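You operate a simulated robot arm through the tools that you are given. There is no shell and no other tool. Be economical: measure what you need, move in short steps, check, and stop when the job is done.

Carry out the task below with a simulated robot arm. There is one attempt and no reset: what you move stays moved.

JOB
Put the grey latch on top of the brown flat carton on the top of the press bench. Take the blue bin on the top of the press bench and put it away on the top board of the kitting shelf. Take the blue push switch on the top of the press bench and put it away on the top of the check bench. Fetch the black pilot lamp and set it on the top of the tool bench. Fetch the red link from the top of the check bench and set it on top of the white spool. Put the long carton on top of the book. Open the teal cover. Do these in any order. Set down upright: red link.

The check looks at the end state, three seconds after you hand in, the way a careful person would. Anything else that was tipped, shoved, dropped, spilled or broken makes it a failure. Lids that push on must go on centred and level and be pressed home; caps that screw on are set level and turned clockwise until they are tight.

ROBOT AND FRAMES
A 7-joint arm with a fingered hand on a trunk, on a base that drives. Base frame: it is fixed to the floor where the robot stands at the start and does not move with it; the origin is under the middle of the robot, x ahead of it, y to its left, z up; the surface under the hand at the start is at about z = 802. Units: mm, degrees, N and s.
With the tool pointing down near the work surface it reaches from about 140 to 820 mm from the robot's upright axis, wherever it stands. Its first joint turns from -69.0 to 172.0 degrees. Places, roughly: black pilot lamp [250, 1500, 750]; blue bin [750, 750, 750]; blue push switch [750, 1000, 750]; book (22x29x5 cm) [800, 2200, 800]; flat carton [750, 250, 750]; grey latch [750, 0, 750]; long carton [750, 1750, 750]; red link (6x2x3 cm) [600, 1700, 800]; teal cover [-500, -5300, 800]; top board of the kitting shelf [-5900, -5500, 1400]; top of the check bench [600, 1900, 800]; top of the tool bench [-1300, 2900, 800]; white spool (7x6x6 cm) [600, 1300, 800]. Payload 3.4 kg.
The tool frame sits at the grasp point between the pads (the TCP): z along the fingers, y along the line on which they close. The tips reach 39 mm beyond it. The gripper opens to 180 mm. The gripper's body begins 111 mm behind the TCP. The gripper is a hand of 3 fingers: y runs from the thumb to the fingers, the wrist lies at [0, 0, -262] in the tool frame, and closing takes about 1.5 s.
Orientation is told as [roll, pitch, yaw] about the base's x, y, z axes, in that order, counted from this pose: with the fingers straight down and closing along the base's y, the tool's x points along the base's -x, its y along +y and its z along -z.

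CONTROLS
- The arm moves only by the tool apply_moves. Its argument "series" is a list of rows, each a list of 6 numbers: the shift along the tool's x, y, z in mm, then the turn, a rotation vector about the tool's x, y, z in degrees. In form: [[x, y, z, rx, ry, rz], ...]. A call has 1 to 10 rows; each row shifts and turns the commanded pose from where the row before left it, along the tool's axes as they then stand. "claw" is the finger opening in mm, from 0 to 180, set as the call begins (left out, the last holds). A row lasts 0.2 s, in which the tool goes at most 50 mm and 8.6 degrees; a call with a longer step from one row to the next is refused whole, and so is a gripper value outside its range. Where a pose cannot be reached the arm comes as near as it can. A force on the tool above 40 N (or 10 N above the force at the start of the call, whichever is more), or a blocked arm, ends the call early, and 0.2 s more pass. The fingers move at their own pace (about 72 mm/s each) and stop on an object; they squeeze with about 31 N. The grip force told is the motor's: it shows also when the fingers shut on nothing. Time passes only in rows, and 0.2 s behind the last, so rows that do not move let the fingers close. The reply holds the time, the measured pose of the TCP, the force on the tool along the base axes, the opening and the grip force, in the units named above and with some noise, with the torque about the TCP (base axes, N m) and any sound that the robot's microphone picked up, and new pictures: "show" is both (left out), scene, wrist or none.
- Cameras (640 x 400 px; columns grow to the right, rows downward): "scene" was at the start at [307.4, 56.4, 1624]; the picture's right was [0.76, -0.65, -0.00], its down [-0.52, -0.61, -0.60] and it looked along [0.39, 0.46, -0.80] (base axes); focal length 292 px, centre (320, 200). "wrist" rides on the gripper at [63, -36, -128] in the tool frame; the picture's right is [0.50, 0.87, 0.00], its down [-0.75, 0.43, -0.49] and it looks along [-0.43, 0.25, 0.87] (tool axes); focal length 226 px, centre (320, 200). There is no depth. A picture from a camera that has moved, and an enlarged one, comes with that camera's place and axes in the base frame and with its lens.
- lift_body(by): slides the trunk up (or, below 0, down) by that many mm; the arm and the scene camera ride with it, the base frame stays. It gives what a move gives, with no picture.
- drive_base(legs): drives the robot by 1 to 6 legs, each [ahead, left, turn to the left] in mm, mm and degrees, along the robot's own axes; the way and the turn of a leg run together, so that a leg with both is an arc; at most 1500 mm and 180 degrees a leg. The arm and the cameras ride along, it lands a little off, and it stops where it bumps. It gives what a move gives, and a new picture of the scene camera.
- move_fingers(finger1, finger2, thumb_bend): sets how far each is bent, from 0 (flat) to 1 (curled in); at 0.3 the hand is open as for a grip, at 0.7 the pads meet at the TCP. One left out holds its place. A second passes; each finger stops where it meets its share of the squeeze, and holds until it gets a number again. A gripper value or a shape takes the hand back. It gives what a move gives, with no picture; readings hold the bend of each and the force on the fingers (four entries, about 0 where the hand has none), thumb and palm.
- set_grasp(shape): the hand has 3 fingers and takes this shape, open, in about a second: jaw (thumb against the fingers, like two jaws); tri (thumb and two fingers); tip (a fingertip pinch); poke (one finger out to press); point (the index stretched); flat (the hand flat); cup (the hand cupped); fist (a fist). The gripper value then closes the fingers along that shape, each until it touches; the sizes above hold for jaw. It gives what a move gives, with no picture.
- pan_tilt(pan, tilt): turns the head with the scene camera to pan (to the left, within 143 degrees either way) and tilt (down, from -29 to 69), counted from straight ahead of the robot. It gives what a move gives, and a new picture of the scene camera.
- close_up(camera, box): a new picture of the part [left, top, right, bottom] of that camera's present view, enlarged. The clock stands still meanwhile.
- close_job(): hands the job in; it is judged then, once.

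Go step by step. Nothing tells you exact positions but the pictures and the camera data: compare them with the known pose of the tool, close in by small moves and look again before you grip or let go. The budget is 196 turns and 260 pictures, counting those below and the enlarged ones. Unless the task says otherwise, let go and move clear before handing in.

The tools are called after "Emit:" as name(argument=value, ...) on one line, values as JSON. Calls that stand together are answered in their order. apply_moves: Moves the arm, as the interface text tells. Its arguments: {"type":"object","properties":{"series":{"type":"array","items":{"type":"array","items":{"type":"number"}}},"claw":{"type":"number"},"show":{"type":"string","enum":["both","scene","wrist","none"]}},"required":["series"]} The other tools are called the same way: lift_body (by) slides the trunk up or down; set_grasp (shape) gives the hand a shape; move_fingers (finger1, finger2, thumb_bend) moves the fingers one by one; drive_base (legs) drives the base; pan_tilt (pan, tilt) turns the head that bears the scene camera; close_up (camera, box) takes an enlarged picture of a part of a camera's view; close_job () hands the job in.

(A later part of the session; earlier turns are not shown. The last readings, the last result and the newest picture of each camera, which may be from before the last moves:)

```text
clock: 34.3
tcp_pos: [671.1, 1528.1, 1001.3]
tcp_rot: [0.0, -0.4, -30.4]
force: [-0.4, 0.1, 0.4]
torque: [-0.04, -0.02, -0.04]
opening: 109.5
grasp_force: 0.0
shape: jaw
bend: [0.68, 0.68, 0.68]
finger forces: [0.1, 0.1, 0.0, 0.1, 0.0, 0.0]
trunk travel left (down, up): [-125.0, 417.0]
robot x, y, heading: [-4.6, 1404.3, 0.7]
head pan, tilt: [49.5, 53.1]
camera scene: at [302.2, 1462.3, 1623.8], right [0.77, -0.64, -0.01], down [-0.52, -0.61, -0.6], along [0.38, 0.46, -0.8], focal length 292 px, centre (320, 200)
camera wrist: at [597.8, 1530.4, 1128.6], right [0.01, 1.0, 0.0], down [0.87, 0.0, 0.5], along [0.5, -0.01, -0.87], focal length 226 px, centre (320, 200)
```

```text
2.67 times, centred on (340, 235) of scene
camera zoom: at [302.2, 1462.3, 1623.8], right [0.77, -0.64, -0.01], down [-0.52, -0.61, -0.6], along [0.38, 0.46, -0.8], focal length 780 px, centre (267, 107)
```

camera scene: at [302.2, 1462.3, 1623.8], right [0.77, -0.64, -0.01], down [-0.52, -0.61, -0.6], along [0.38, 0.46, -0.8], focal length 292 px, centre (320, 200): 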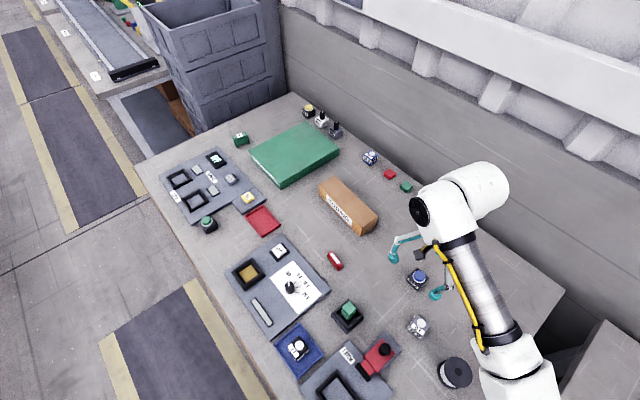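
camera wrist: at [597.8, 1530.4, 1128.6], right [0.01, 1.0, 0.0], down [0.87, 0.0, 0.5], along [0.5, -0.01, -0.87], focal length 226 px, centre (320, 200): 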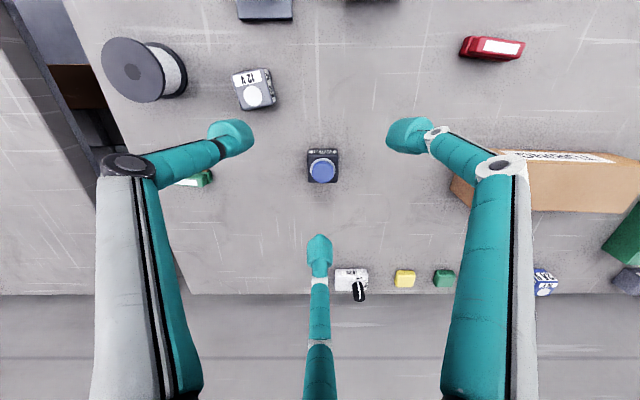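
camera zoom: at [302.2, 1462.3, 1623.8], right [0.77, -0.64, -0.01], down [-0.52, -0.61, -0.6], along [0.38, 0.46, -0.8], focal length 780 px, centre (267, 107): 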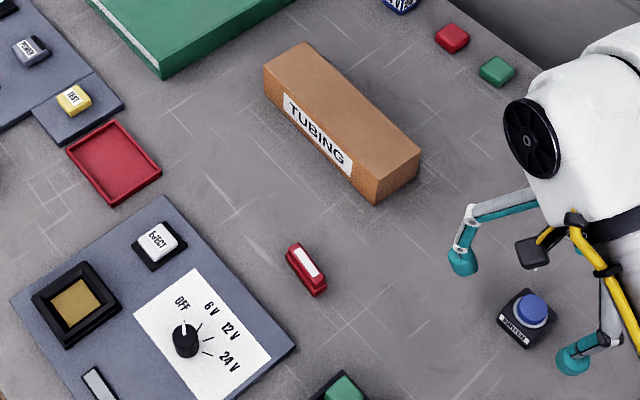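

The switch is on the check bench. The red link is at about (577, 1717), long axis nearly along y. I'll go above it and yaw so the thumb faces its long side.

Emit:
apply_moves(series=[[35, 23.2, 0, 0, 0, 0], [35, 23.2, 0, 0, 0, 0], [35, 23.2, 0, 0, 0, 0], [35, 23.2, 0, 0, 0, 0], [35, 23.2, 0, 0, 0, 0], [0, 0, 0, 0, 0, 8.5], [0, 0, 0, 0, 0, 8.5], [0, 0, 0, 0, 0, 8.5], [0, 0, 0, 0, 0, 8.5], [0, 0, 0, 0, 0, 8.5]], show="none")

Emit:
apply_moves(series=[[0, 0, 10, 0, 0, 8.5], [0, 0, 10, 0, 0, 8.5], [0, 0, 0, 0, 0, 0], [0, 0, 0, 0, 0, 0]], claw=100)

```text
clock: 36.5
tcp_pos: [590.3, 1699.8, 998.8]
tcp_rot: [0.2, -0.4, -72.9]
force: [0.1, 0.2, -0.3]
torque: [-0.01, 0.03, 0.01]
opening: 109.7
grasp_force: 0.0
shape: jaw
bend: [0.68, 0.68, 0.68]
finger forces: [0.1, 0.1, 0.1, 0.0, 0.1, 0.0]
out of reach, approached as far as the arm can: row 5
trunk travel left (down, up): [-125.0, 417.0]
robot x, y, heading: [-5.8, 1407.1, 0.4]
head pan, tilt: [49.5, 53.1]
```

```text
clock: 37.5
tcp_pos: [590.7, 1700.2, 979.5]
tcp_rot: [0.4, -0.3, -90.0]
force: [0.2, -0.2, -0.8]
torque: [0.04, -0.02, 0.0]
opening: 100.6
grasp_force: 0.0
shape: jaw
bend: [0.7, 0.7, 0.7]
finger forces: [0.1, 0.0, 0.0, 0.1, 0.0, 0.0]
trunk travel left (down, up): [-125.0, 417.0]
robot x, y, heading: [-5.0, 1407.0, 0.5]
head pan, tilt: [49.5, 53.1]
camera scene: at [301.5, 1467.7, 1623.8], right [0.77, -0.64, 0.0], down [-0.52, -0.61, -0.6], along [0.38, 0.46, -0.8], focal length 292 px, centre (320, 200)
camera wrist: at [553.7, 1764.7, 1105.8], right [0.87, 0.5, 0.0], down [0.43, -0.75, 0.5], along [0.25, -0.43, -0.87], focal length 226 px, centre (320, 200)
```

scene: 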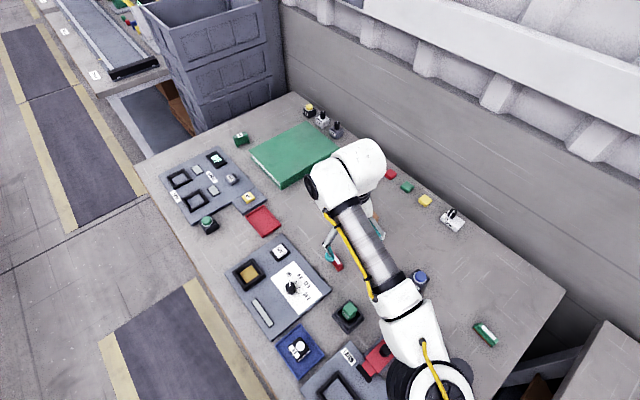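
wrist: 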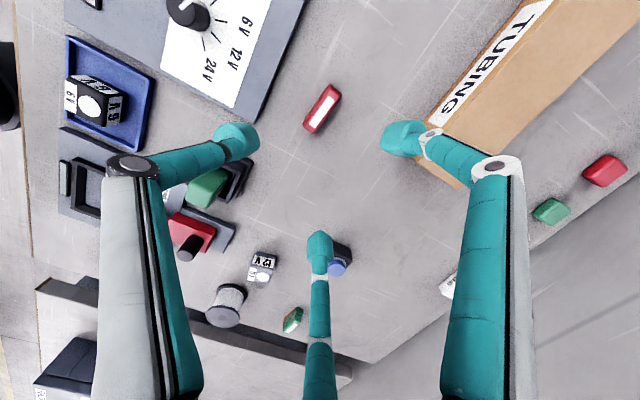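

The link centre is near (576, 1730). I'll bring the base 130 mm further left for easier reach, then recentre.

Emit:
drive_base(legs=[[0, 130, 0]])

Emit:
apply_moves(series=[[-33, 0, 0, 0, 0, 0], [-33, 0, 0, 0, 0, 0], [-33, 0, 0, 0, 0, 0], [0, -14, 0, 0, 0, 0], [0, 0, 0, 0, 0, 0], [0, 0, 0, 0, 0, 0]], claw=70)

```text
clock: 38.8
tcp_pos: [589.7, 1817.0, 982.8]
tcp_rot: [0.3, 0.4, -89.9]
force: [0.5, 0.2, -0.2]
torque: [0.08, 0.08, 0.01]
opening: 100.6
grasp_force: 0.1
shape: jaw
bend: [0.7, 0.7, 0.7]
finger forces: [0.0, 0.1, 0.1, 0.0, 0.0, 0.1]
trunk travel left (down, up): [-125.0, 417.0]
robot x, y, heading: [-3.4, 1537.2, 0.4]
head pan, tilt: [49.5, 53.1]
camera scene: at [300.6, 1564.9, 1624.7], right [0.77, -0.64, -0.02], down [-0.52, -0.6, -0.61], along [0.38, 0.48, -0.79], focal length 292 px, centre (320, 200)
```

scene: 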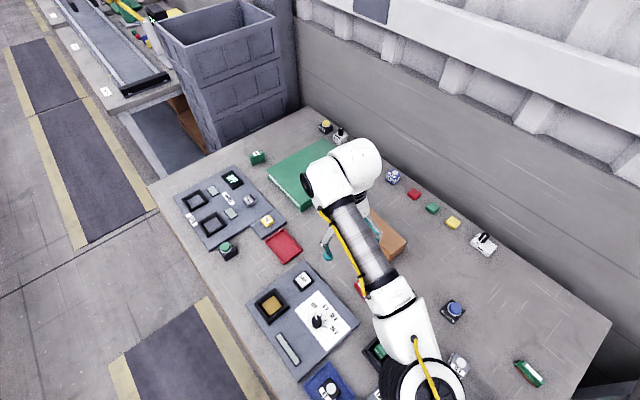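

```text
clock: 40.4
tcp_pos: [564.2, 1736.0, 984.7]
tcp_rot: [0.9, -1.0, -89.9]
force: [-0.7, 0.6, 0.0]
torque: [-0.06, -0.02, -0.07]
opening: 70.2
grasp_force: 0.1
shape: jaw
bend: [0.72, 0.72, 0.74]
finger forces: [0.0, 0.1, 0.1, 0.0, 0.1, 0.0]
trunk travel left (down, up): [-125.0, 417.0]
robot x, y, heading: [-1.1, 1531.8, 0.2]
head pan, tilt: [49.5, 53.1]
stopped in row 6: the arm was blocked; the commanded pose is now the measured one
camera scene: at [299.9, 1585.8, 1624.2], right [0.77, -0.64, -0.01], down [-0.52, -0.61, -0.6], along [0.38, 0.46, -0.8], focal length 292 px, centre (320, 200)
camera wrist: at [525.5, 1803.0, 1108.7], right [0.86, 0.5, 0.01], down [0.43, -0.74, 0.51], along [0.26, -0.44, -0.86], focal length 226 px, centre (320, 200)
```

scene: 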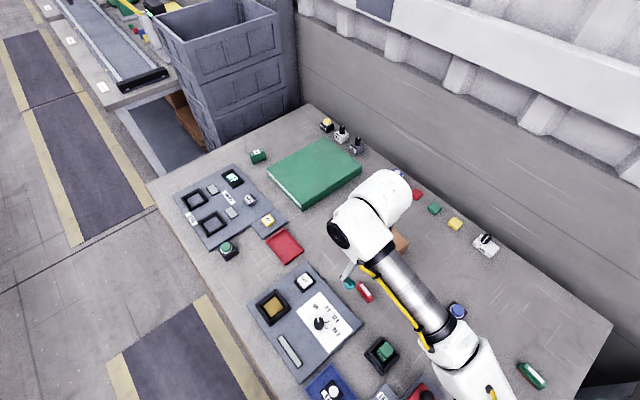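
wrist: 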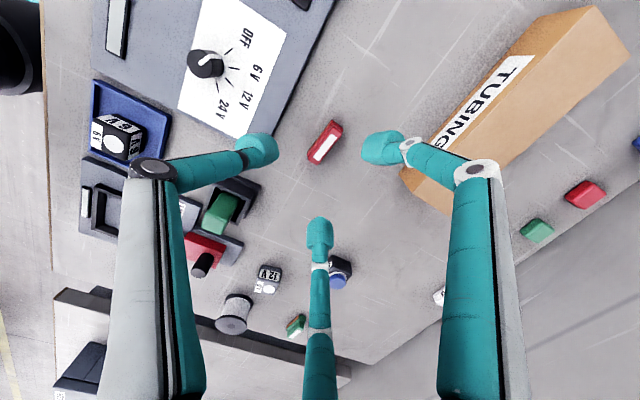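

The link is at (573, 1736), tilted about 6°. I'll align, level and descend partway.

Emit:
apply_moves(series=[[0, 9, 30, 1.0, -0.9, 6], [0, 0, 40, 0, 0, 0], [0, 0, 0, 0, 0, 0]])

Emit:
close_up(camera="wrist", box=[240, 90, 400, 190])

```text
clock: 41.2
tcp_pos: [574.9, 1738.5, 913.2]
tcp_rot: [0.1, -2.0, -95.9]
force: [-0.2, 0.8, 0.5]
torque: [-0.07, 0.0, 0.01]
opening: 70.5
grasp_force: 0.1
shape: jaw
bend: [0.72, 0.72, 0.74]
finger forces: [0.0, 0.0, 0.0, 0.1, 0.1, 0.1]
trunk travel left (down, up): [-125.0, 417.0]
robot x, y, heading: [-9.3, 1532.3, 0.6]
head pan, tilt: [49.5, 53.1]
camera scene: at [299.9, 1592.7, 1624.1], right [0.77, -0.64, 0.0], down [-0.52, -0.61, -0.6], along [0.38, 0.46, -0.8], focal length 292 px, centre (320, 200)
camera wrist: at [545.4, 1809.7, 1037.6], right [0.91, 0.41, -0.01], down [0.36, -0.78, 0.52], along [0.2, -0.48, -0.85], focal length 226 px, centre (320, 200)
```

scene: 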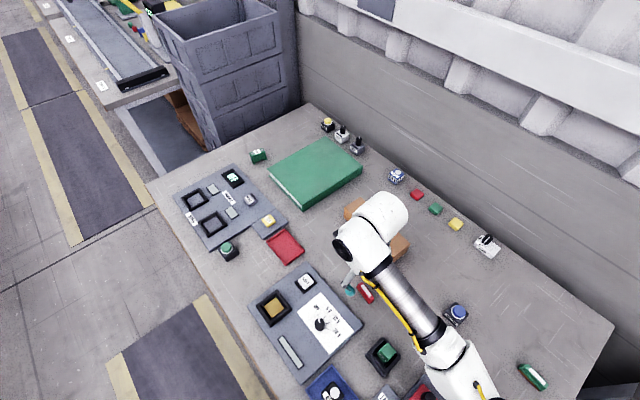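
wrist: 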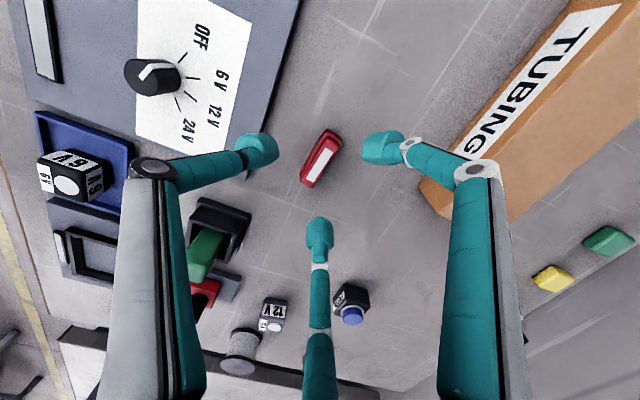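

```text
4.00 times, centred on (320, 140) of wrist
camera zoom: at [545.4, 1809.7, 1037.6], right [0.91, 0.41, -0.01], down [0.36, -0.78, 0.52], along [0.2, -0.48, -0.85], focal length 904 px, centre (320, 440)
```

zoom: 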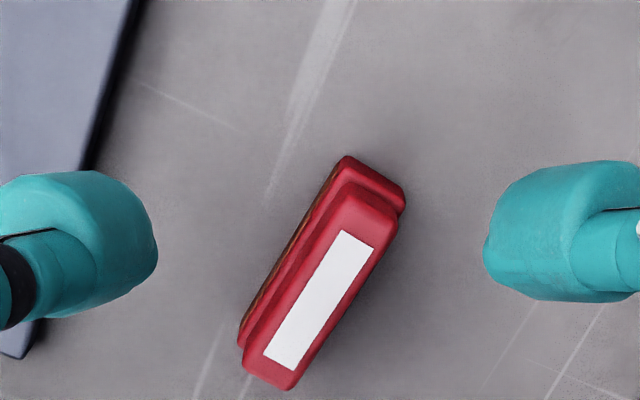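

The link is 7 mm and 4 mm off in the tool frame and 4° rotated back. I'll correct and go down.

Emit:
apply_moves(series=[[-7, 4, 0, 2.0, 0, -4.4], [0, 0, 25, 0, 0, 0], [0, 0, 25, 0, 0, 0], [0, 0, 10, 0, 0, 0], [0, 0, 0, 0, 0, 0]], show="wrist")

```text
clock: 42.4
tcp_pos: [576.2, 1712.3, 854.4]
tcp_rot: [-2.1, -1.2, -91.7]
force: [-0.6, -1.0, 0.5]
torque: [0.02, 0.02, 0.01]
opening: 70.3
grasp_force: 0.0
shape: jaw
bend: [0.72, 0.72, 0.74]
finger forces: [0.0, 0.0, 0.0, 0.1, 0.0, 0.1]
trunk travel left (down, up): [-125.0, 417.0]
robot x, y, heading: [-9.8, 1529.1, 0.6]
head pan, tilt: [49.5, 53.1]
camera wrist: at [548.4, 1780.3, 982.6], right [0.88, 0.47, -0.04], down [0.43, -0.76, 0.49], along [0.2, -0.45, -0.87], focal length 226 px, centre (320, 200)
```

wrist: 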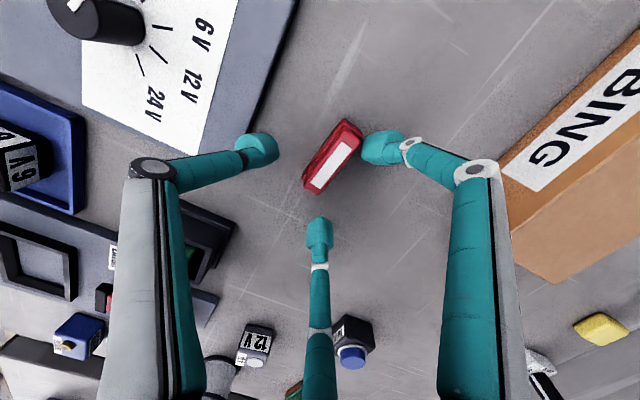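

The pose still shows sway, so I'll let it settle.

Emit:
apply_moves(series=[[0, 0, 0, 0, 0, 0], [0, 0, 0, 0, 0, 0], [0, 0, 0, 0, 0, 0], [0, 0, 0, 0, 0, 0], [0, 0, 0, 0, 0, 0], [0, 0, 0, 0, 0, 0]], show="wrist")

Emit:
close_up(camera="wrist", box=[240, 90, 400, 190])

```text
clock: 43.8
tcp_pos: [576.5, 1720.9, 854.2]
tcp_rot: [-2.1, -1.6, -91.5]
force: [-0.9, -0.1, 0.1]
torque: [-0.02, -0.02, -0.02]
opening: 70.4
grasp_force: 0.1
shape: jaw
bend: [0.72, 0.72, 0.74]
finger forces: [0.1, 0.0, 0.0, 0.0, 0.1, 0.1]
trunk travel left (down, up): [-125.0, 417.0]
robot x, y, heading: [-9.7, 1528.3, 0.3]
head pan, tilt: [49.5, 53.1]
camera wrist: at [547.9, 1788.8, 981.2], right [0.88, 0.47, -0.05], down [0.43, -0.75, 0.5], along [0.2, -0.46, -0.87], focal length 226 px, centre (320, 200)
```

wrist: 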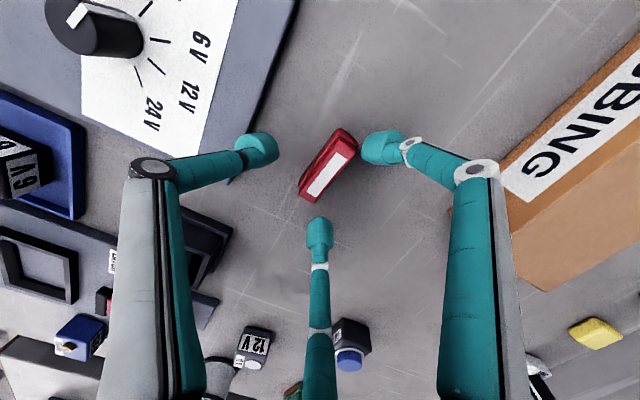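

```text
4.00 times, centred on (320, 140) of wrist
camera zoom: at [547.9, 1788.8, 981.2], right [0.88, 0.47, -0.05], down [0.43, -0.75, 0.5], along [0.2, -0.46, -0.87], focal length 904 px, centre (320, 440)
```

zoom: 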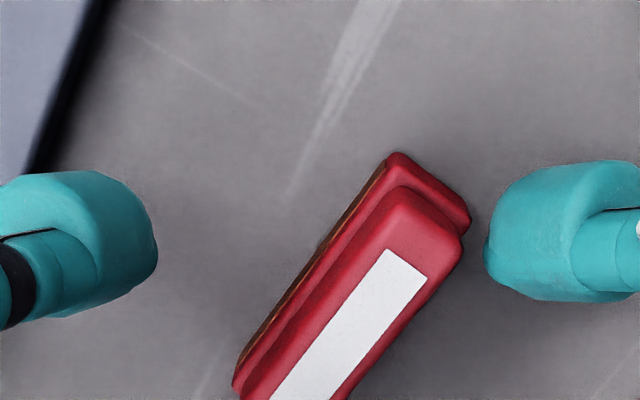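

I now understand the tilt convention. I'll raise, level and shift 13 mm along the link, then measure again.

Emit:
apply_moves(series=[[0, 0, -35, 0, 0, 0], [13, 0, 0, -2.1, 1.6, 0], [0, 0, 0, 0, 0, 0], [0, 0, 0, 0, 0, 0], [0, 0, 0, 0, 0, 0]], claw=80, show="wrist")

Emit:
close_up(camera="wrist", box=[240, 90, 400, 190])

```text
clock: 45.0
tcp_pos: [579.8, 1731.6, 890.1]
tcp_rot: [0.0, 0.1, -91.6]
force: [0.0, 0.6, -1.1]
torque: [-0.03, 0.03, -0.04]
opening: 79.6
grasp_force: 0.1
shape: jaw
bend: [0.71, 0.71, 0.73]
finger forces: [0.0, 0.0, 0.1, 0.1, 0.0, 0.0]
trunk travel left (down, up): [-125.0, 417.0]
robot x, y, heading: [-7.5, 1531.4, 0.3]
head pan, tilt: [49.5, 53.1]
camera wrist: at [543.9, 1797.5, 1017.1], right [0.88, 0.47, 0.0], down [0.41, -0.77, 0.49], along [0.23, -0.43, -0.87], focal length 226 px, centre (320, 200)
```

wrist: 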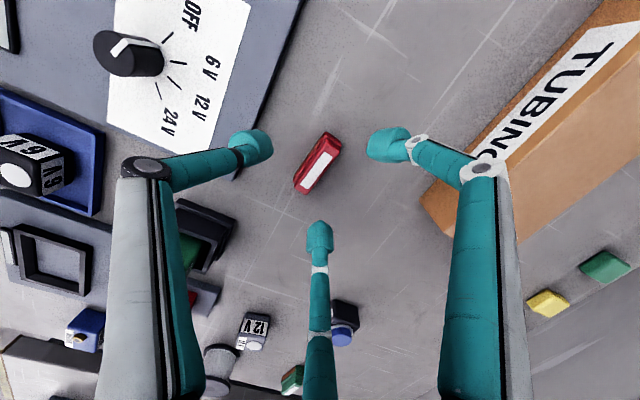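

```text
4.00 times, centred on (320, 140) of wrist
camera zoom: at [543.9, 1797.5, 1017.1], right [0.88, 0.47, 0.0], down [0.41, -0.77, 0.49], along [0.23, -0.43, -0.87], focal length 904 px, centre (320, 440)
```

zoom: 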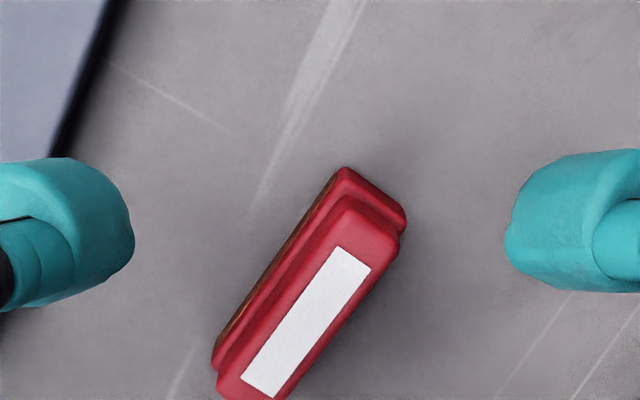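

Level now: 5 mm and 4° corrections remain. I'll apply them, descend, settle and look.

Emit:
apply_moves(series=[[-5, 0, 0, 0, 0, 4], [0, 0, 20, 0, 0, 0], [0, 0, 18, 0, 0, 0], [0, 0, 0, 0, 0, 0], [0, 0, 0, 0, 0, 0], [0, 0, 0, 0, 0, 0]], show="none")

Emit:
close_up(camera="wrist", box=[220, 80, 420, 205])

```text
clock: 46.4
tcp_pos: [579.2, 1726.7, 851.3]
tcp_rot: [0.0, 0.2, -95.7]
force: [0.0, 0.4, 0.6]
torque: [0.01, 0.02, -0.03]
opening: 79.4
grasp_force: 0.1
shape: jaw
bend: [0.71, 0.71, 0.73]
finger forces: [0.0, 0.0, 0.1, 0.0, 0.0, 0.0]
trunk travel left (down, up): [-125.0, 417.0]
robot x, y, heading: [-9.9, 1530.2, 0.6]
head pan, tilt: [49.5, 53.1]
```

```text
3.20 times, centred on (320, 142) of wrist
camera zoom: at [548.2, 1793.3, 978.3], right [0.91, 0.41, 0.0], down [0.36, -0.79, 0.49], along [0.2, -0.45, -0.87], focal length 723 px, centre (320, 384)
```

zoom: 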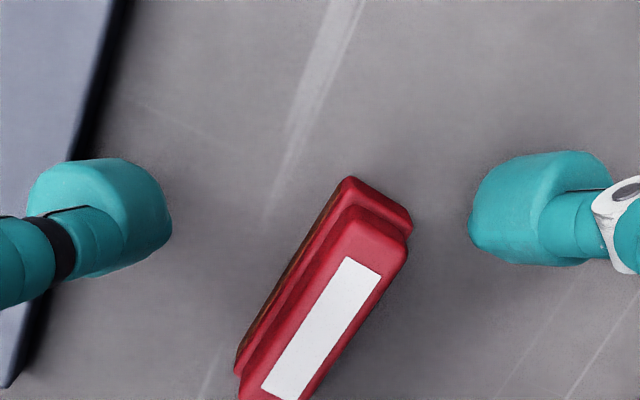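

Aligned and centred within 3 mm, so I'll close.

Emit:
apply_moves(series=[[0, 0, 0, 0, 0, 0], [0, 0, 0, 0, 0, 0], [0, 0, 0, 0, 0, 0], [0, 0, 0, 0, 0, 0], [0, 0, 0, 0, 0, 0], [0, 0, 0, 0, 0, 0]], claw=0, show="wrist")

```text
clock: 47.8
tcp_pos: [578.1, 1725.8, 851.2]
tcp_rot: [0.0, 0.1, -95.7]
force: [-0.4, 0.8, -0.3]
torque: [0.0, 0.02, 0.01]
opening: 14.6
grasp_force: 31.2
shape: jaw
bend: [0.72, 0.72, 0.73]
finger forces: [0.1, 0.1, 0.1, 0.1, 30.8, 0.1]
trunk travel left (down, up): [-125.0, 417.0]
robot x, y, heading: [-10.5, 1528.0, 0.5]
head pan, tilt: [49.5, 53.1]
camera wrist: at [548.2, 1793.3, 978.3], right [0.91, 0.41, 0.0], down [0.36, -0.79, 0.49], along [0.2, -0.45, -0.87], focal length 226 px, centre (320, 200)
```

wrist: 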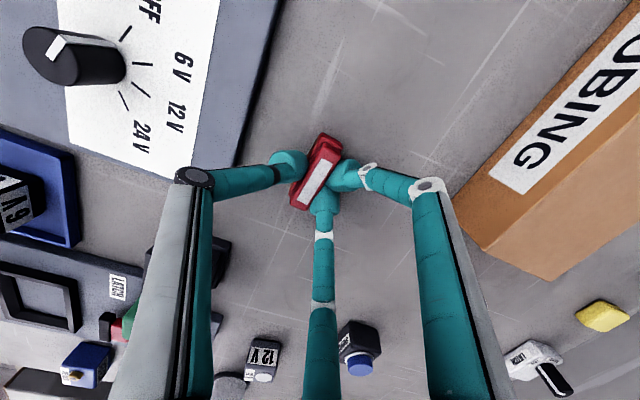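

The thumb reads 31 N and the link is pinched. I'll lift a little and see whether it comes along.

Emit:
apply_moves(series=[[0, 0, -15, 0, 0, 0], [0, 0, -20, 0, 0, 0], [0, 0, 0, 0, 0, 0]])

```text
clock: 48.6
tcp_pos: [578.7, 1726.8, 886.4]
tcp_rot: [0.1, 0.1, -95.8]
force: [0.2, 0.2, 0.5]
torque: [-0.01, -0.01, 0.02]
opening: 14.5
grasp_force: 31.0
shape: jaw
bend: [0.72, 0.72, 0.73]
finger forces: [0.0, 0.0, 0.0, 0.0, 30.8, 0.1]
trunk travel left (down, up): [-125.0, 417.0]
robot x, y, heading: [-8.1, 1524.3, 0.5]
head pan, tilt: [49.5, 53.1]
camera scene: at [301.2, 1588.0, 1623.7], right [0.77, -0.64, 0.0], down [-0.52, -0.61, -0.6], along [0.38, 0.46, -0.8], focal length 292 px, centre (320, 200)
camera wrist: at [548.6, 1793.7, 1013.5], right [0.91, 0.41, 0.0], down [0.36, -0.79, 0.49], along [0.2, -0.45, -0.87], focal length 226 px, centre (320, 200)
```

scene: 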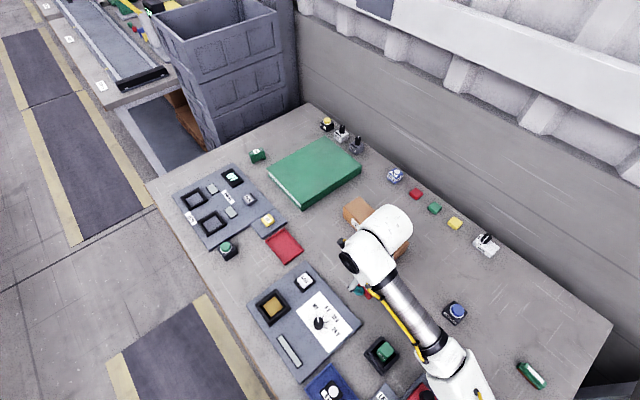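
wrist: 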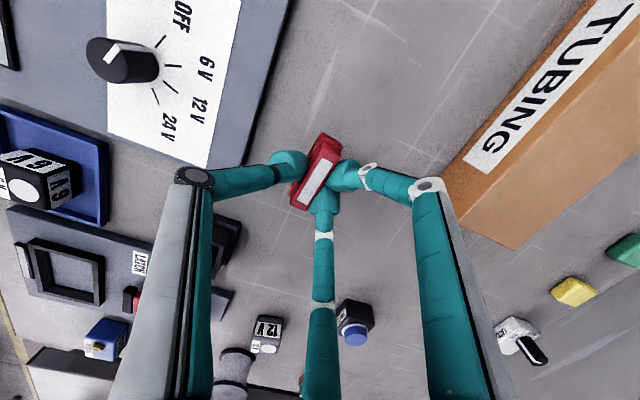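

The link is held. I'll raise it and drive 290 mm right toward the spool.

Emit:
apply_moves(series=[[0, 0, -40, 0, 0, 0], [0, 0, -40, 0, 0, 0], [0, 0, -35, 0, 0, 0], [0, 0, 0, 0, 0, 0]], show="none")

Emit:
drive_base(legs=[[0, -290, 0]])

Emit:
apply_moves(series=[[0, 0, 0, 0, 0, 0], [0, 0, 0, 0, 0, 0], [0, 0, 0, 0, 0, 0], [0, 0, 0, 0, 0, 0], [0, 0, 0, 0, 0, 0], [0, 0, 0, 0, 0, 0]])

```text
clock: 49.6
tcp_pos: [577.8, 1726.2, 1000.4]
tcp_rot: [0.0, 0.1, -95.8]
force: [-0.1, -0.1, 0.0]
torque: [-0.01, 0.0, 0.04]
opening: 14.1
grasp_force: 30.9
shape: jaw
bend: [0.72, 0.72, 0.73]
finger forces: [0.0, 0.0, 0.0, 0.1, 30.4, 0.0]
trunk travel left (down, up): [-125.0, 417.0]
robot x, y, heading: [-6.1, 1530.8, 0.6]
head pan, tilt: [49.5, 53.1]
```

```text
clock: 51.6
tcp_pos: [579.7, 1444.4, 999.9]
tcp_rot: [0.0, -0.5, -95.9]
force: [-0.8, 0.8, -0.3]
torque: [-0.05, -0.1, 0.01]
opening: 13.8
grasp_force: 31.1
shape: jaw
bend: [0.72, 0.72, 0.73]
finger forces: [0.0, 0.0, 0.0, 0.1, 30.3, 0.0]
trunk travel left (down, up): [-125.0, 417.0]
robot x, y, heading: [-7.0, 1242.9, 0.0]
head pan, tilt: [49.5, 53.1]
camera scene: at [302.7, 1317.9, 1622.9], right [0.76, -0.65, 0.0], down [-0.52, -0.62, -0.59], along [0.38, 0.45, -0.81], focal length 292 px, centre (320, 200)
```

scene: 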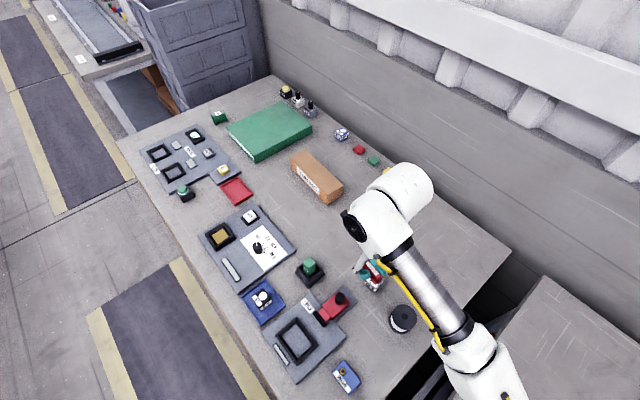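

```text
clock: 53.0
tcp_pos: [575.0, 1443.0, 1002.1]
tcp_rot: [0.3, -0.4, -95.7]
force: [-0.9, 0.3, -0.8]
torque: [-0.04, -0.05, 0.01]
opening: 14.3
grasp_force: 30.6
shape: jaw
bend: [0.72, 0.72, 0.73]
finger forces: [0.0, 0.0, 0.1, 0.0, 30.5, 0.0]
trunk travel left (down, up): [-125.0, 417.0]
robot x, y, heading: [-3.2, 1243.4, 0.4]
head pan, tilt: [49.5, 53.1]
camera scene: at [302.3, 1311.7, 1623.4], right [0.76, -0.65, 0.0], down [-0.52, -0.61, -0.59], along [0.38, 0.45, -0.8], focal length 292 px, centre (320, 200)
camera wrist: at [544.8, 1512.0, 1129.2], right [0.91, 0.41, 0.0], down [0.35, -0.79, 0.5], along [0.21, -0.45, -0.87], focal length 226 px, centre (320, 200)
```

scene: 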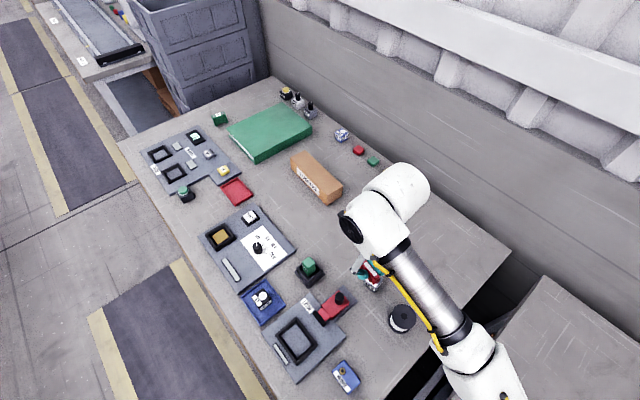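
wrist: 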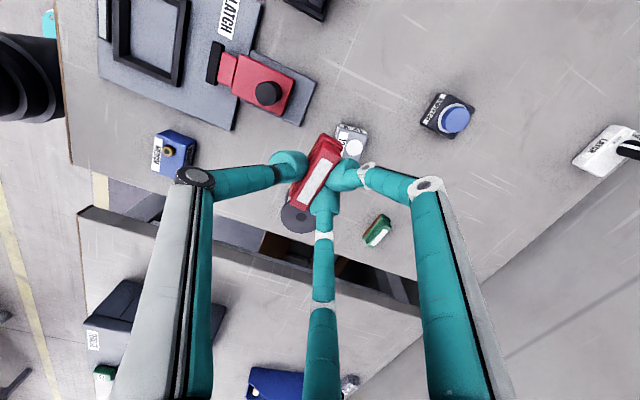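

The spool top is near (593, 1338). I'll bring the link over it and lower to about 35 mm above.

Emit:
apply_moves(series=[[-35, 11, 0, 0, 0, 0], [-35, 11, 0, 0, 0, 0], [-35, 11, 0, 0, 0, 0], [0, 0, 30, 0, 0, 0], [0, 0, 25, 0, 0, 0], [0, 0, 0, 0, 0, 0], [0, 0, 0, 0, 0, 0], [0, 0, 0, 0, 0, 0]])

Emit:
close_up(camera="wrist", box=[220, 100, 420, 225])

Emit:
close_up(camera="scene", box=[340, 260, 460, 335])

```text
clock: 54.8
tcp_pos: [599.6, 1325.0, 951.4]
tcp_rot: [0.3, 0.2, -96.0]
force: [0.1, 0.8, -0.6]
torque: [0.0, 0.01, -0.02]
opening: 14.0
grasp_force: 31.2
shape: jaw
bend: [0.72, 0.72, 0.73]
finger forces: [0.0, 0.1, 0.0, 0.1, 30.3, 0.1]
trunk travel left (down, up): [-125.0, 417.0]
robot x, y, heading: [-3.8, 1242.2, 0.2]
head pan, tilt: [49.5, 53.1]
camera scene: at [302.6, 1298.3, 1623.8], right [0.76, -0.65, 0.0], down [-0.52, -0.61, -0.6], along [0.38, 0.46, -0.8], focal length 292 px, centre (320, 200)
camera wrist: at [569.4, 1391.8, 1077.2], right [0.91, 0.41, 0.01], down [0.35, -0.8, 0.49], along [0.21, -0.45, -0.87], focal length 226 px, centre (320, 200)
```

scene: 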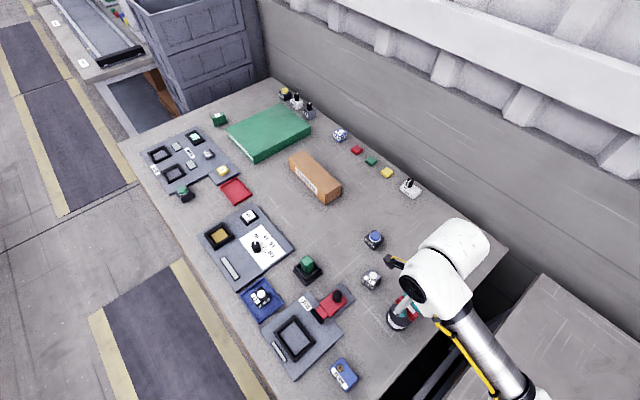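
wrist: 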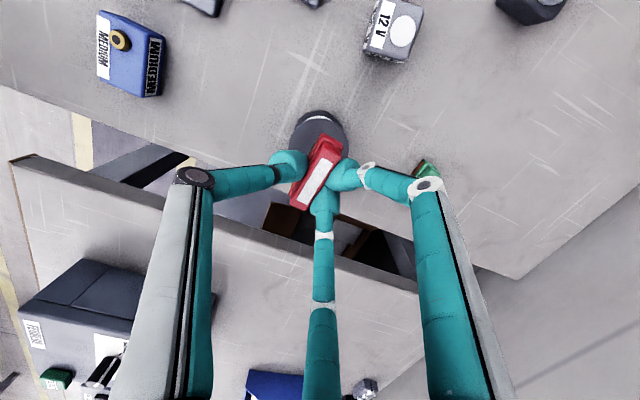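

```text
3.20 times, centred on (320, 162) of wrist
camera zoom: at [569.4, 1391.8, 1077.2], right [0.91, 0.41, 0.01], down [0.35, -0.8, 0.49], along [0.21, -0.45, -0.87], focal length 723 px, centre (320, 320)
```

zoom: 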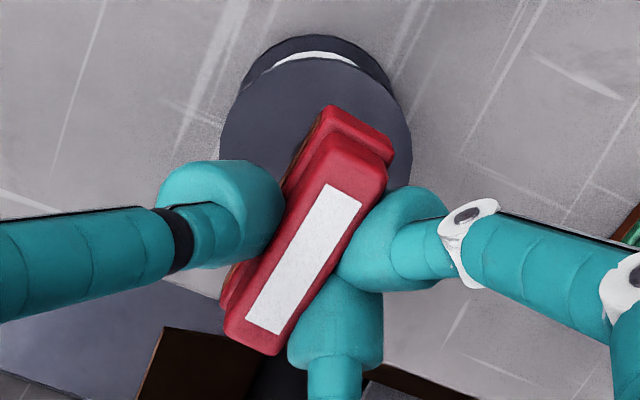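

```text
5.33 times, centred on (400, 298) of scene
camera zoom: at [302.6, 1298.3, 1623.8], right [0.76, -0.65, 0.0], down [-0.52, -0.61, -0.6], along [0.38, 0.46, -0.8], focal length 1559 px, centre (-107, -320)
```

zoom: 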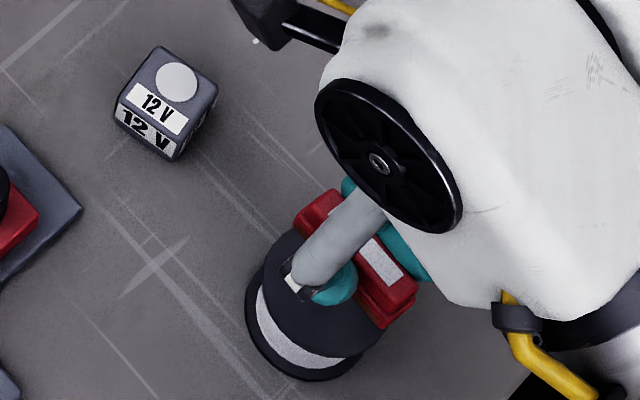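

The link is within about 5 mm of the spool's centre. I'll shift 4 mm, lower and then feel for contact.

Emit:
apply_moves(series=[[4, 0, 15, 0, 0, 0], [0, 0, 10, 0, 0, 0], [0, 0, 3, 0, 0, 0], [0, 0, 0, 0, 0, 0], [0, 0, 0, 0, 0, 0]], show="none")

Emit:
close_up(camera="wrist", box=[220, 100, 420, 225])

Emit:
close_up(camera="scene", box=[350, 270, 454, 335])

```text
clock: 56.0
tcp_pos: [599.7, 1327.1, 920.9]
tcp_rot: [0.2, 0.3, -96.0]
force: [0.5, 0.5, 0.0]
torque: [0.0, -0.01, 0.05]
opening: 14.1
grasp_force: 31.0
shape: jaw
bend: [0.72, 0.72, 0.73]
finger forces: [0.0, 0.0, 0.0, 0.0, 30.4, 0.0]
trunk travel left (down, up): [-125.0, 417.0]
robot x, y, heading: [-4.0, 1243.2, 0.1]
head pan, tilt: [49.5, 53.1]
```

```text
3.20 times, centred on (320, 162) of wrist
camera zoom: at [569.5, 1394.6, 1047.5], right [0.91, 0.41, 0.01], down [0.35, -0.8, 0.49], along [0.2, -0.45, -0.87], focal length 723 px, centre (320, 320)
```

zoom: 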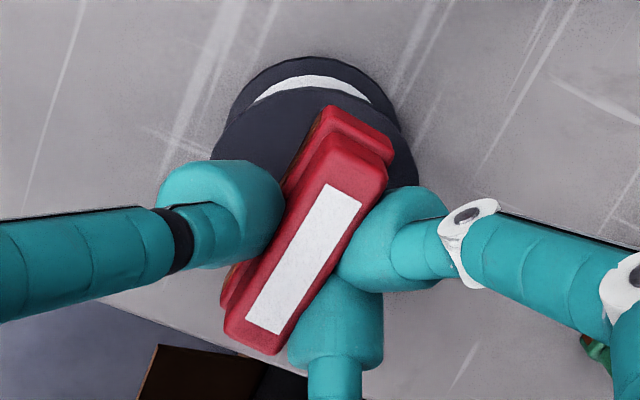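

```text
6.15 times, centred on (402, 302) of scene
camera zoom: at [302.9, 1295.6, 1623.8], right [0.76, -0.65, -0.01], down [-0.52, -0.61, -0.6], along [0.38, 0.46, -0.8], focal length 1799 px, centre (-185, -431)
```

zoom: 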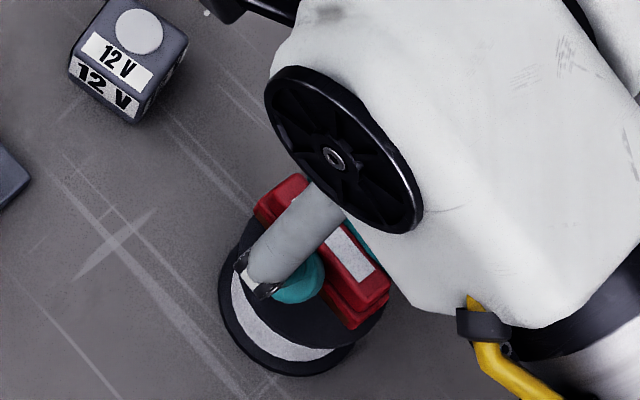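

The link still needs about 5 mm toward +y. I'll shift and step down to contact.

Emit:
apply_moves(series=[[5, -1, 0, 0, 0, 0], [0, 0, 3, 0, 0, 0], [0, 0, 2, 0, 0, 0], [0, 0, 0, 0, 0, 0]], show="none")

Emit:
apply_moves(series=[[0, 0, 2, 0, 0, 0], [0, 0, 2, 0, 0, 0], [0, 0, 0, 0, 0, 0]], show="none")

```text
clock: 57.0
tcp_pos: [598.7, 1333.0, 916.0]
tcp_rot: [0.3, 0.2, -95.9]
force: [0.2, -0.5, -0.4]
torque: [0.03, -0.01, 0.02]
opening: 14.0
grasp_force: 31.4
shape: jaw
bend: [0.72, 0.72, 0.73]
finger forces: [0.0, 0.0, 0.0, 0.0, 30.4, 0.0]
trunk travel left (down, up): [-125.0, 417.0]
robot x, y, heading: [-3.7, 1240.7, 0.5]
head pan, tilt: [49.5, 53.1]
```

```text
clock: 57.8
tcp_pos: [598.9, 1332.7, 912.3]
tcp_rot: [0.3, 0.3, -95.8]
force: [-0.8, 0.9, -0.5]
torque: [0.01, 0.0, 0.0]
opening: 14.1
grasp_force: 31.0
shape: jaw
bend: [0.72, 0.72, 0.73]
finger forces: [0.1, 0.0, 0.1, 0.1, 30.4, 0.0]
trunk travel left (down, up): [-125.0, 417.0]
robot x, y, heading: [-4.6, 1237.3, 0.1]
head pan, tilt: [49.5, 53.1]
```

Emit:
apply_moves(series=[[0, 0, 1, 0, 0, 0], [0, 0, 1, 0, 0, 0], [0, 0, 1, 0, 0, 0], [0, 0, 0, 0, 0, 0]], show="none")

Emit:
close_up(camera="scene", box=[350, 270, 454, 335])

```text
clock: 58.8
tcp_pos: [598.5, 1333.6, 908.9]
tcp_rot: [0.3, 0.3, -96.0]
force: [-0.6, -0.1, -0.5]
torque: [0.0, 0.01, -0.01]
opening: 14.1
grasp_force: 31.2
shape: jaw
bend: [0.72, 0.72, 0.73]
finger forces: [0.1, 0.1, 0.1, 0.1, 30.3, 0.0]
trunk travel left (down, up): [-125.0, 417.0]
robot x, y, heading: [-6.3, 1237.3, 0.3]
head pan, tilt: [49.5, 53.1]
```

```text
6.15 times, centred on (402, 302) of scene
camera zoom: at [302.8, 1295.5, 1623.9], right [0.76, -0.65, -0.01], down [-0.52, -0.61, -0.6], along [0.38, 0.46, -0.8], focal length 1799 px, centre (-185, -431)
```

zoom: 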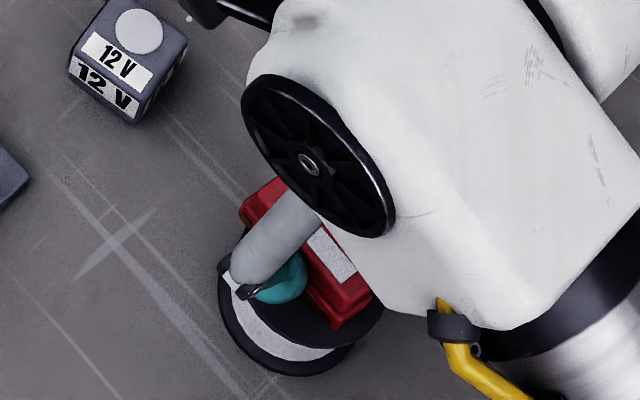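

Emit:
apply_moves(series=[[0, 0, 1, 0, 0, 0], [0, 0, 1, 0, 0, 0], [0, 0, 1, 0, 0, 0], [0, 0, 1, 0, 0, 0], [0, 0, 0, 0, 0, 0]], show="none")

Emit:
close_up(camera="wrist", box=[220, 100, 420, 225])

```text
clock: 60.0
tcp_pos: [599.4, 1333.7, 904.6]
tcp_rot: [0.3, 0.3, -95.9]
force: [1.3, -0.3, -1.2]
torque: [0.02, -0.02, 0.02]
opening: 13.9
grasp_force: 30.7
shape: jaw
bend: [0.72, 0.72, 0.73]
finger forces: [0.1, 0.0, 0.1, 0.0, 30.3, 0.0]
trunk travel left (down, up): [-125.0, 417.0]
robot x, y, heading: [-7.9, 1235.5, 0.2]
head pan, tilt: [49.5, 53.1]
```

```text
3.20 times, centred on (320, 162) of wrist
camera zoom: at [568.4, 1399.7, 1032.5], right [0.91, 0.41, 0.01], down [0.35, -0.8, 0.49], along [0.21, -0.45, -0.87], focal length 723 px, centre (320, 320)
```

zoom: 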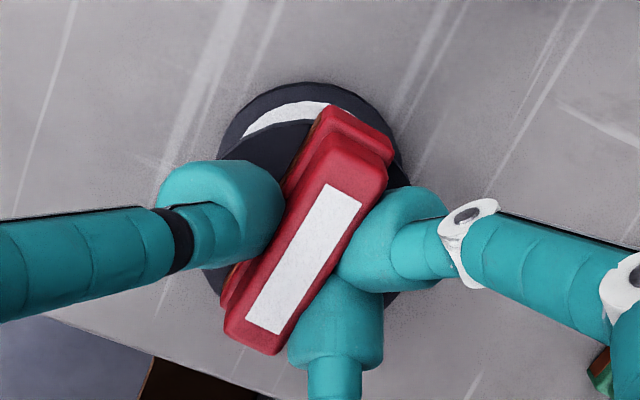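

The link is centred on the disc now. I'll keep lowering in small steps.

Emit:
apply_moves(series=[[0, 0, 1, 0, 0, 0], [0, 0, 1, 0, 0, 0], [0, 0, 1, 0, 0, 0], [0, 0, 0, 0, 0, 0]], show="none")

Emit:
apply_moves(series=[[0, 0, 1, 0, 0, 0], [0, 0, 0, 0, 0, 0]], show="none")

Emit:
close_up(camera="scene", box=[370, 285, 434, 325])

```text
clock: 61.0
tcp_pos: [597.0, 1332.5, 902.3]
tcp_rot: [0.2, 0.4, -95.9]
force: [0.0, -0.3, 4.8]
torque: [0.04, 0.01, -0.02]
opening: 14.2
grasp_force: 30.9
shape: jaw
bend: [0.72, 0.72, 0.73]
finger forces: [0.0, 0.0, 0.0, 0.0, 30.9, 0.0]
trunk travel left (down, up): [-125.0, 417.0]
robot x, y, heading: [-7.3, 1240.9, 0.2]
head pan, tilt: [49.5, 53.1]
```

```text
clock: 61.6
tcp_pos: [597.9, 1331.7, 903.4]
tcp_rot: [0.4, 0.3, -95.9]
force: [1.0, 0.4, 11.2]
torque: [0.0, 0.01, -0.04]
opening: 14.5
grasp_force: 31.1
shape: jaw
bend: [0.72, 0.72, 0.73]
finger forces: [0.0, 0.0, 0.0, 0.0, 32.1, 0.0]
trunk travel left (down, up): [-125.0, 417.0]
robot x, y, heading: [-2.8, 1240.1, 0.2]
head pan, tilt: [49.5, 53.1]
```

```text
10.00 times, centred on (402, 305) of scene
camera zoom: at [300.3, 1295.2, 1624.5], right [0.76, -0.65, 0.0], down [-0.52, -0.61, -0.6], along [0.39, 0.46, -0.8], focal length 2923 px, centre (-500, -850)
```

zoom: 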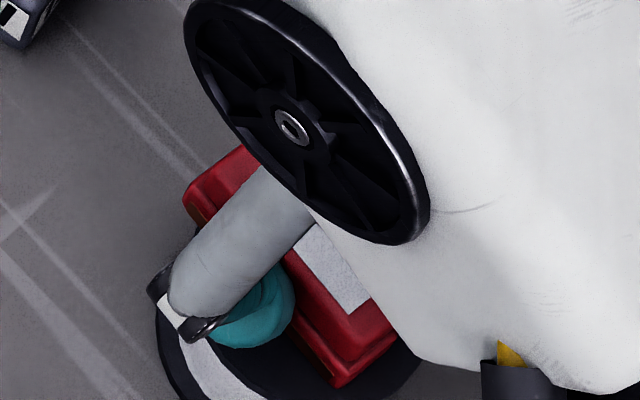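

Contact at 11 N. I'll release gently and lift straight up.

Emit:
apply_moves(series=[[0, 0, -0.5, 0, 0, 0], [0, 0, 0, 0, 0, 0], [0, 0, 0, 0, 0, 0], [0, 0, 0, 0, 0, 0], [0, 0, 0, 0, 0, 0]], claw=70, show="wrist")

Emit:
apply_moves(series=[[0, 0, -20, 0, 0, 0], [0, 0, -45, 0, 0, 0], [0, 0, -45, 0, 0, 0], [0, 0, -20, 0, 0, 0], [0, 0, 0, 0, 0, 0]])

```text
clock: 62.8
tcp_pos: [598.4, 1332.2, 901.0]
tcp_rot: [0.3, 0.3, -95.9]
force: [-0.1, 0.0, 0.5]
torque: [-0.03, 0.04, 0.0]
opening: 69.7
grasp_force: 0.0
shape: jaw
bend: [0.72, 0.72, 0.74]
finger forces: [0.0, 0.0, 0.0, 0.0, 0.0, 0.0]
trunk travel left (down, up): [-125.0, 417.0]
robot x, y, heading: [-3.4, 1240.5, 0.2]
head pan, tilt: [49.5, 53.1]
camera wrist: at [568.3, 1399.6, 1028.8], right [0.91, 0.41, 0.01], down [0.35, -0.8, 0.49], along [0.21, -0.45, -0.87], focal length 226 px, centre (320, 200)
```

wrist: 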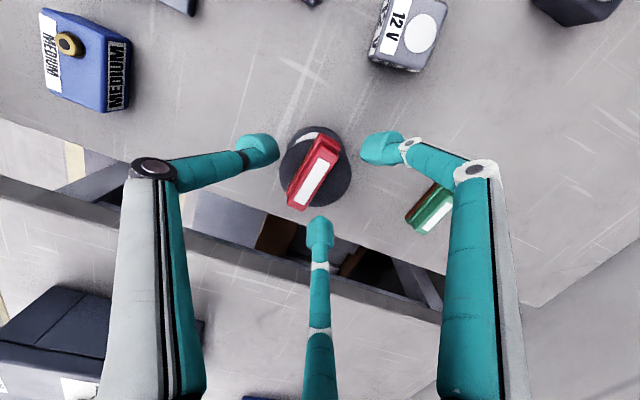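

```text
clock: 64.0
tcp_pos: [599.3, 1332.9, 1033.0]
tcp_rot: [0.2, 0.3, -95.9]
force: [-0.5, 0.4, -0.9]
torque: [0.04, 0.01, -0.01]
opening: 69.6
grasp_force: 0.1
shape: jaw
bend: [0.72, 0.72, 0.74]
finger forces: [0.1, 0.0, 0.0, 0.0, 0.0, 0.1]
trunk travel left (down, up): [-125.0, 417.0]
robot x, y, heading: [-5.0, 1239.8, 0.2]
head pan, tilt: [49.5, 53.1]
camera scene: at [302.9, 1295.7, 1623.7], right [0.76, -0.65, -0.01], down [-0.52, -0.61, -0.6], along [0.38, 0.46, -0.8], focal length 292 px, centre (320, 200)
camera wrist: at [568.6, 1399.1, 1160.0], right [0.91, 0.41, 0.01], down [0.35, -0.8, 0.49], along [0.2, -0.45, -0.87], focal length 226 px, centre (320, 200)
```

scene: 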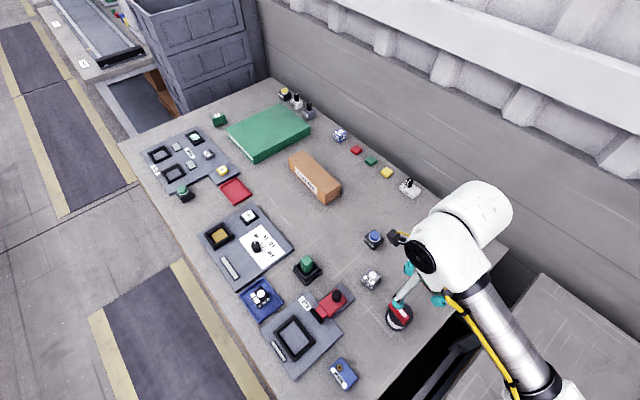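
wrist: 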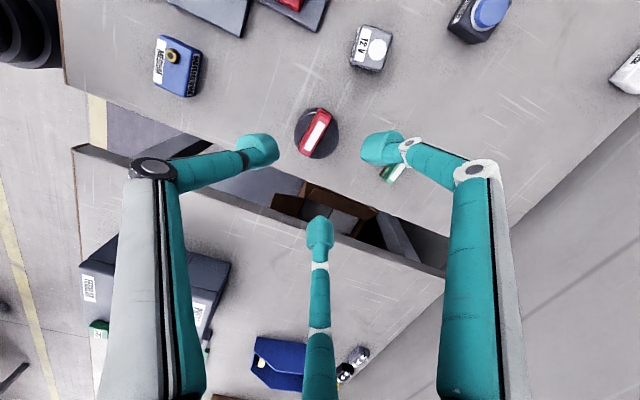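

The link stands on the spool. The black pilot lamp must be the "6 V" cube in the blue tray near (347, 1600), so I'll look closer at it and the neighbouring parts.

Emit:
close_up(camera="scene", box=[190, 190, 390, 390])

Emit:
close_up(camera="scene", box=[210, 80, 370, 220])

```text
2.00 times, centred on (290, 290) of scene
camera zoom: at [302.9, 1295.7, 1623.7], right [0.76, -0.65, -0.01], down [-0.52, -0.61, -0.6], along [0.38, 0.46, -0.8], focal length 585 px, centre (380, 20)
```

zoom: 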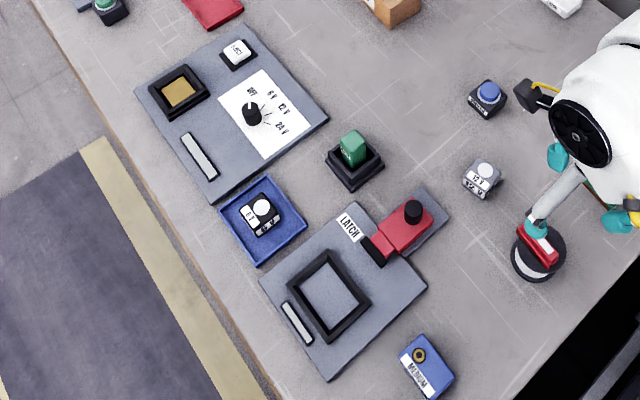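

```text
2.86 times, centred on (290, 150) of scene
camera zoom: at [302.9, 1295.7, 1623.7], right [0.76, -0.65, -0.01], down [-0.52, -0.61, -0.6], along [0.38, 0.46, -0.8], focal length 835 px, centre (406, 343)
```

zoom: 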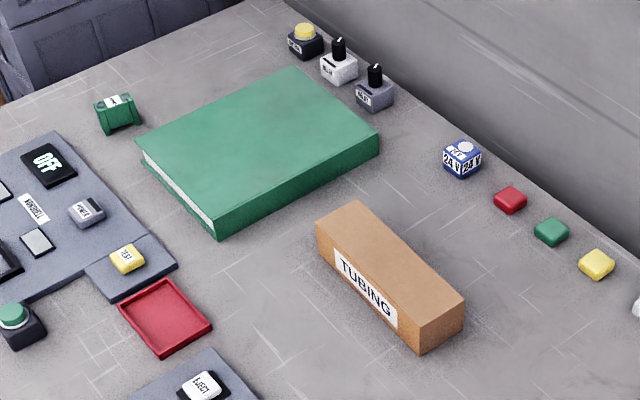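

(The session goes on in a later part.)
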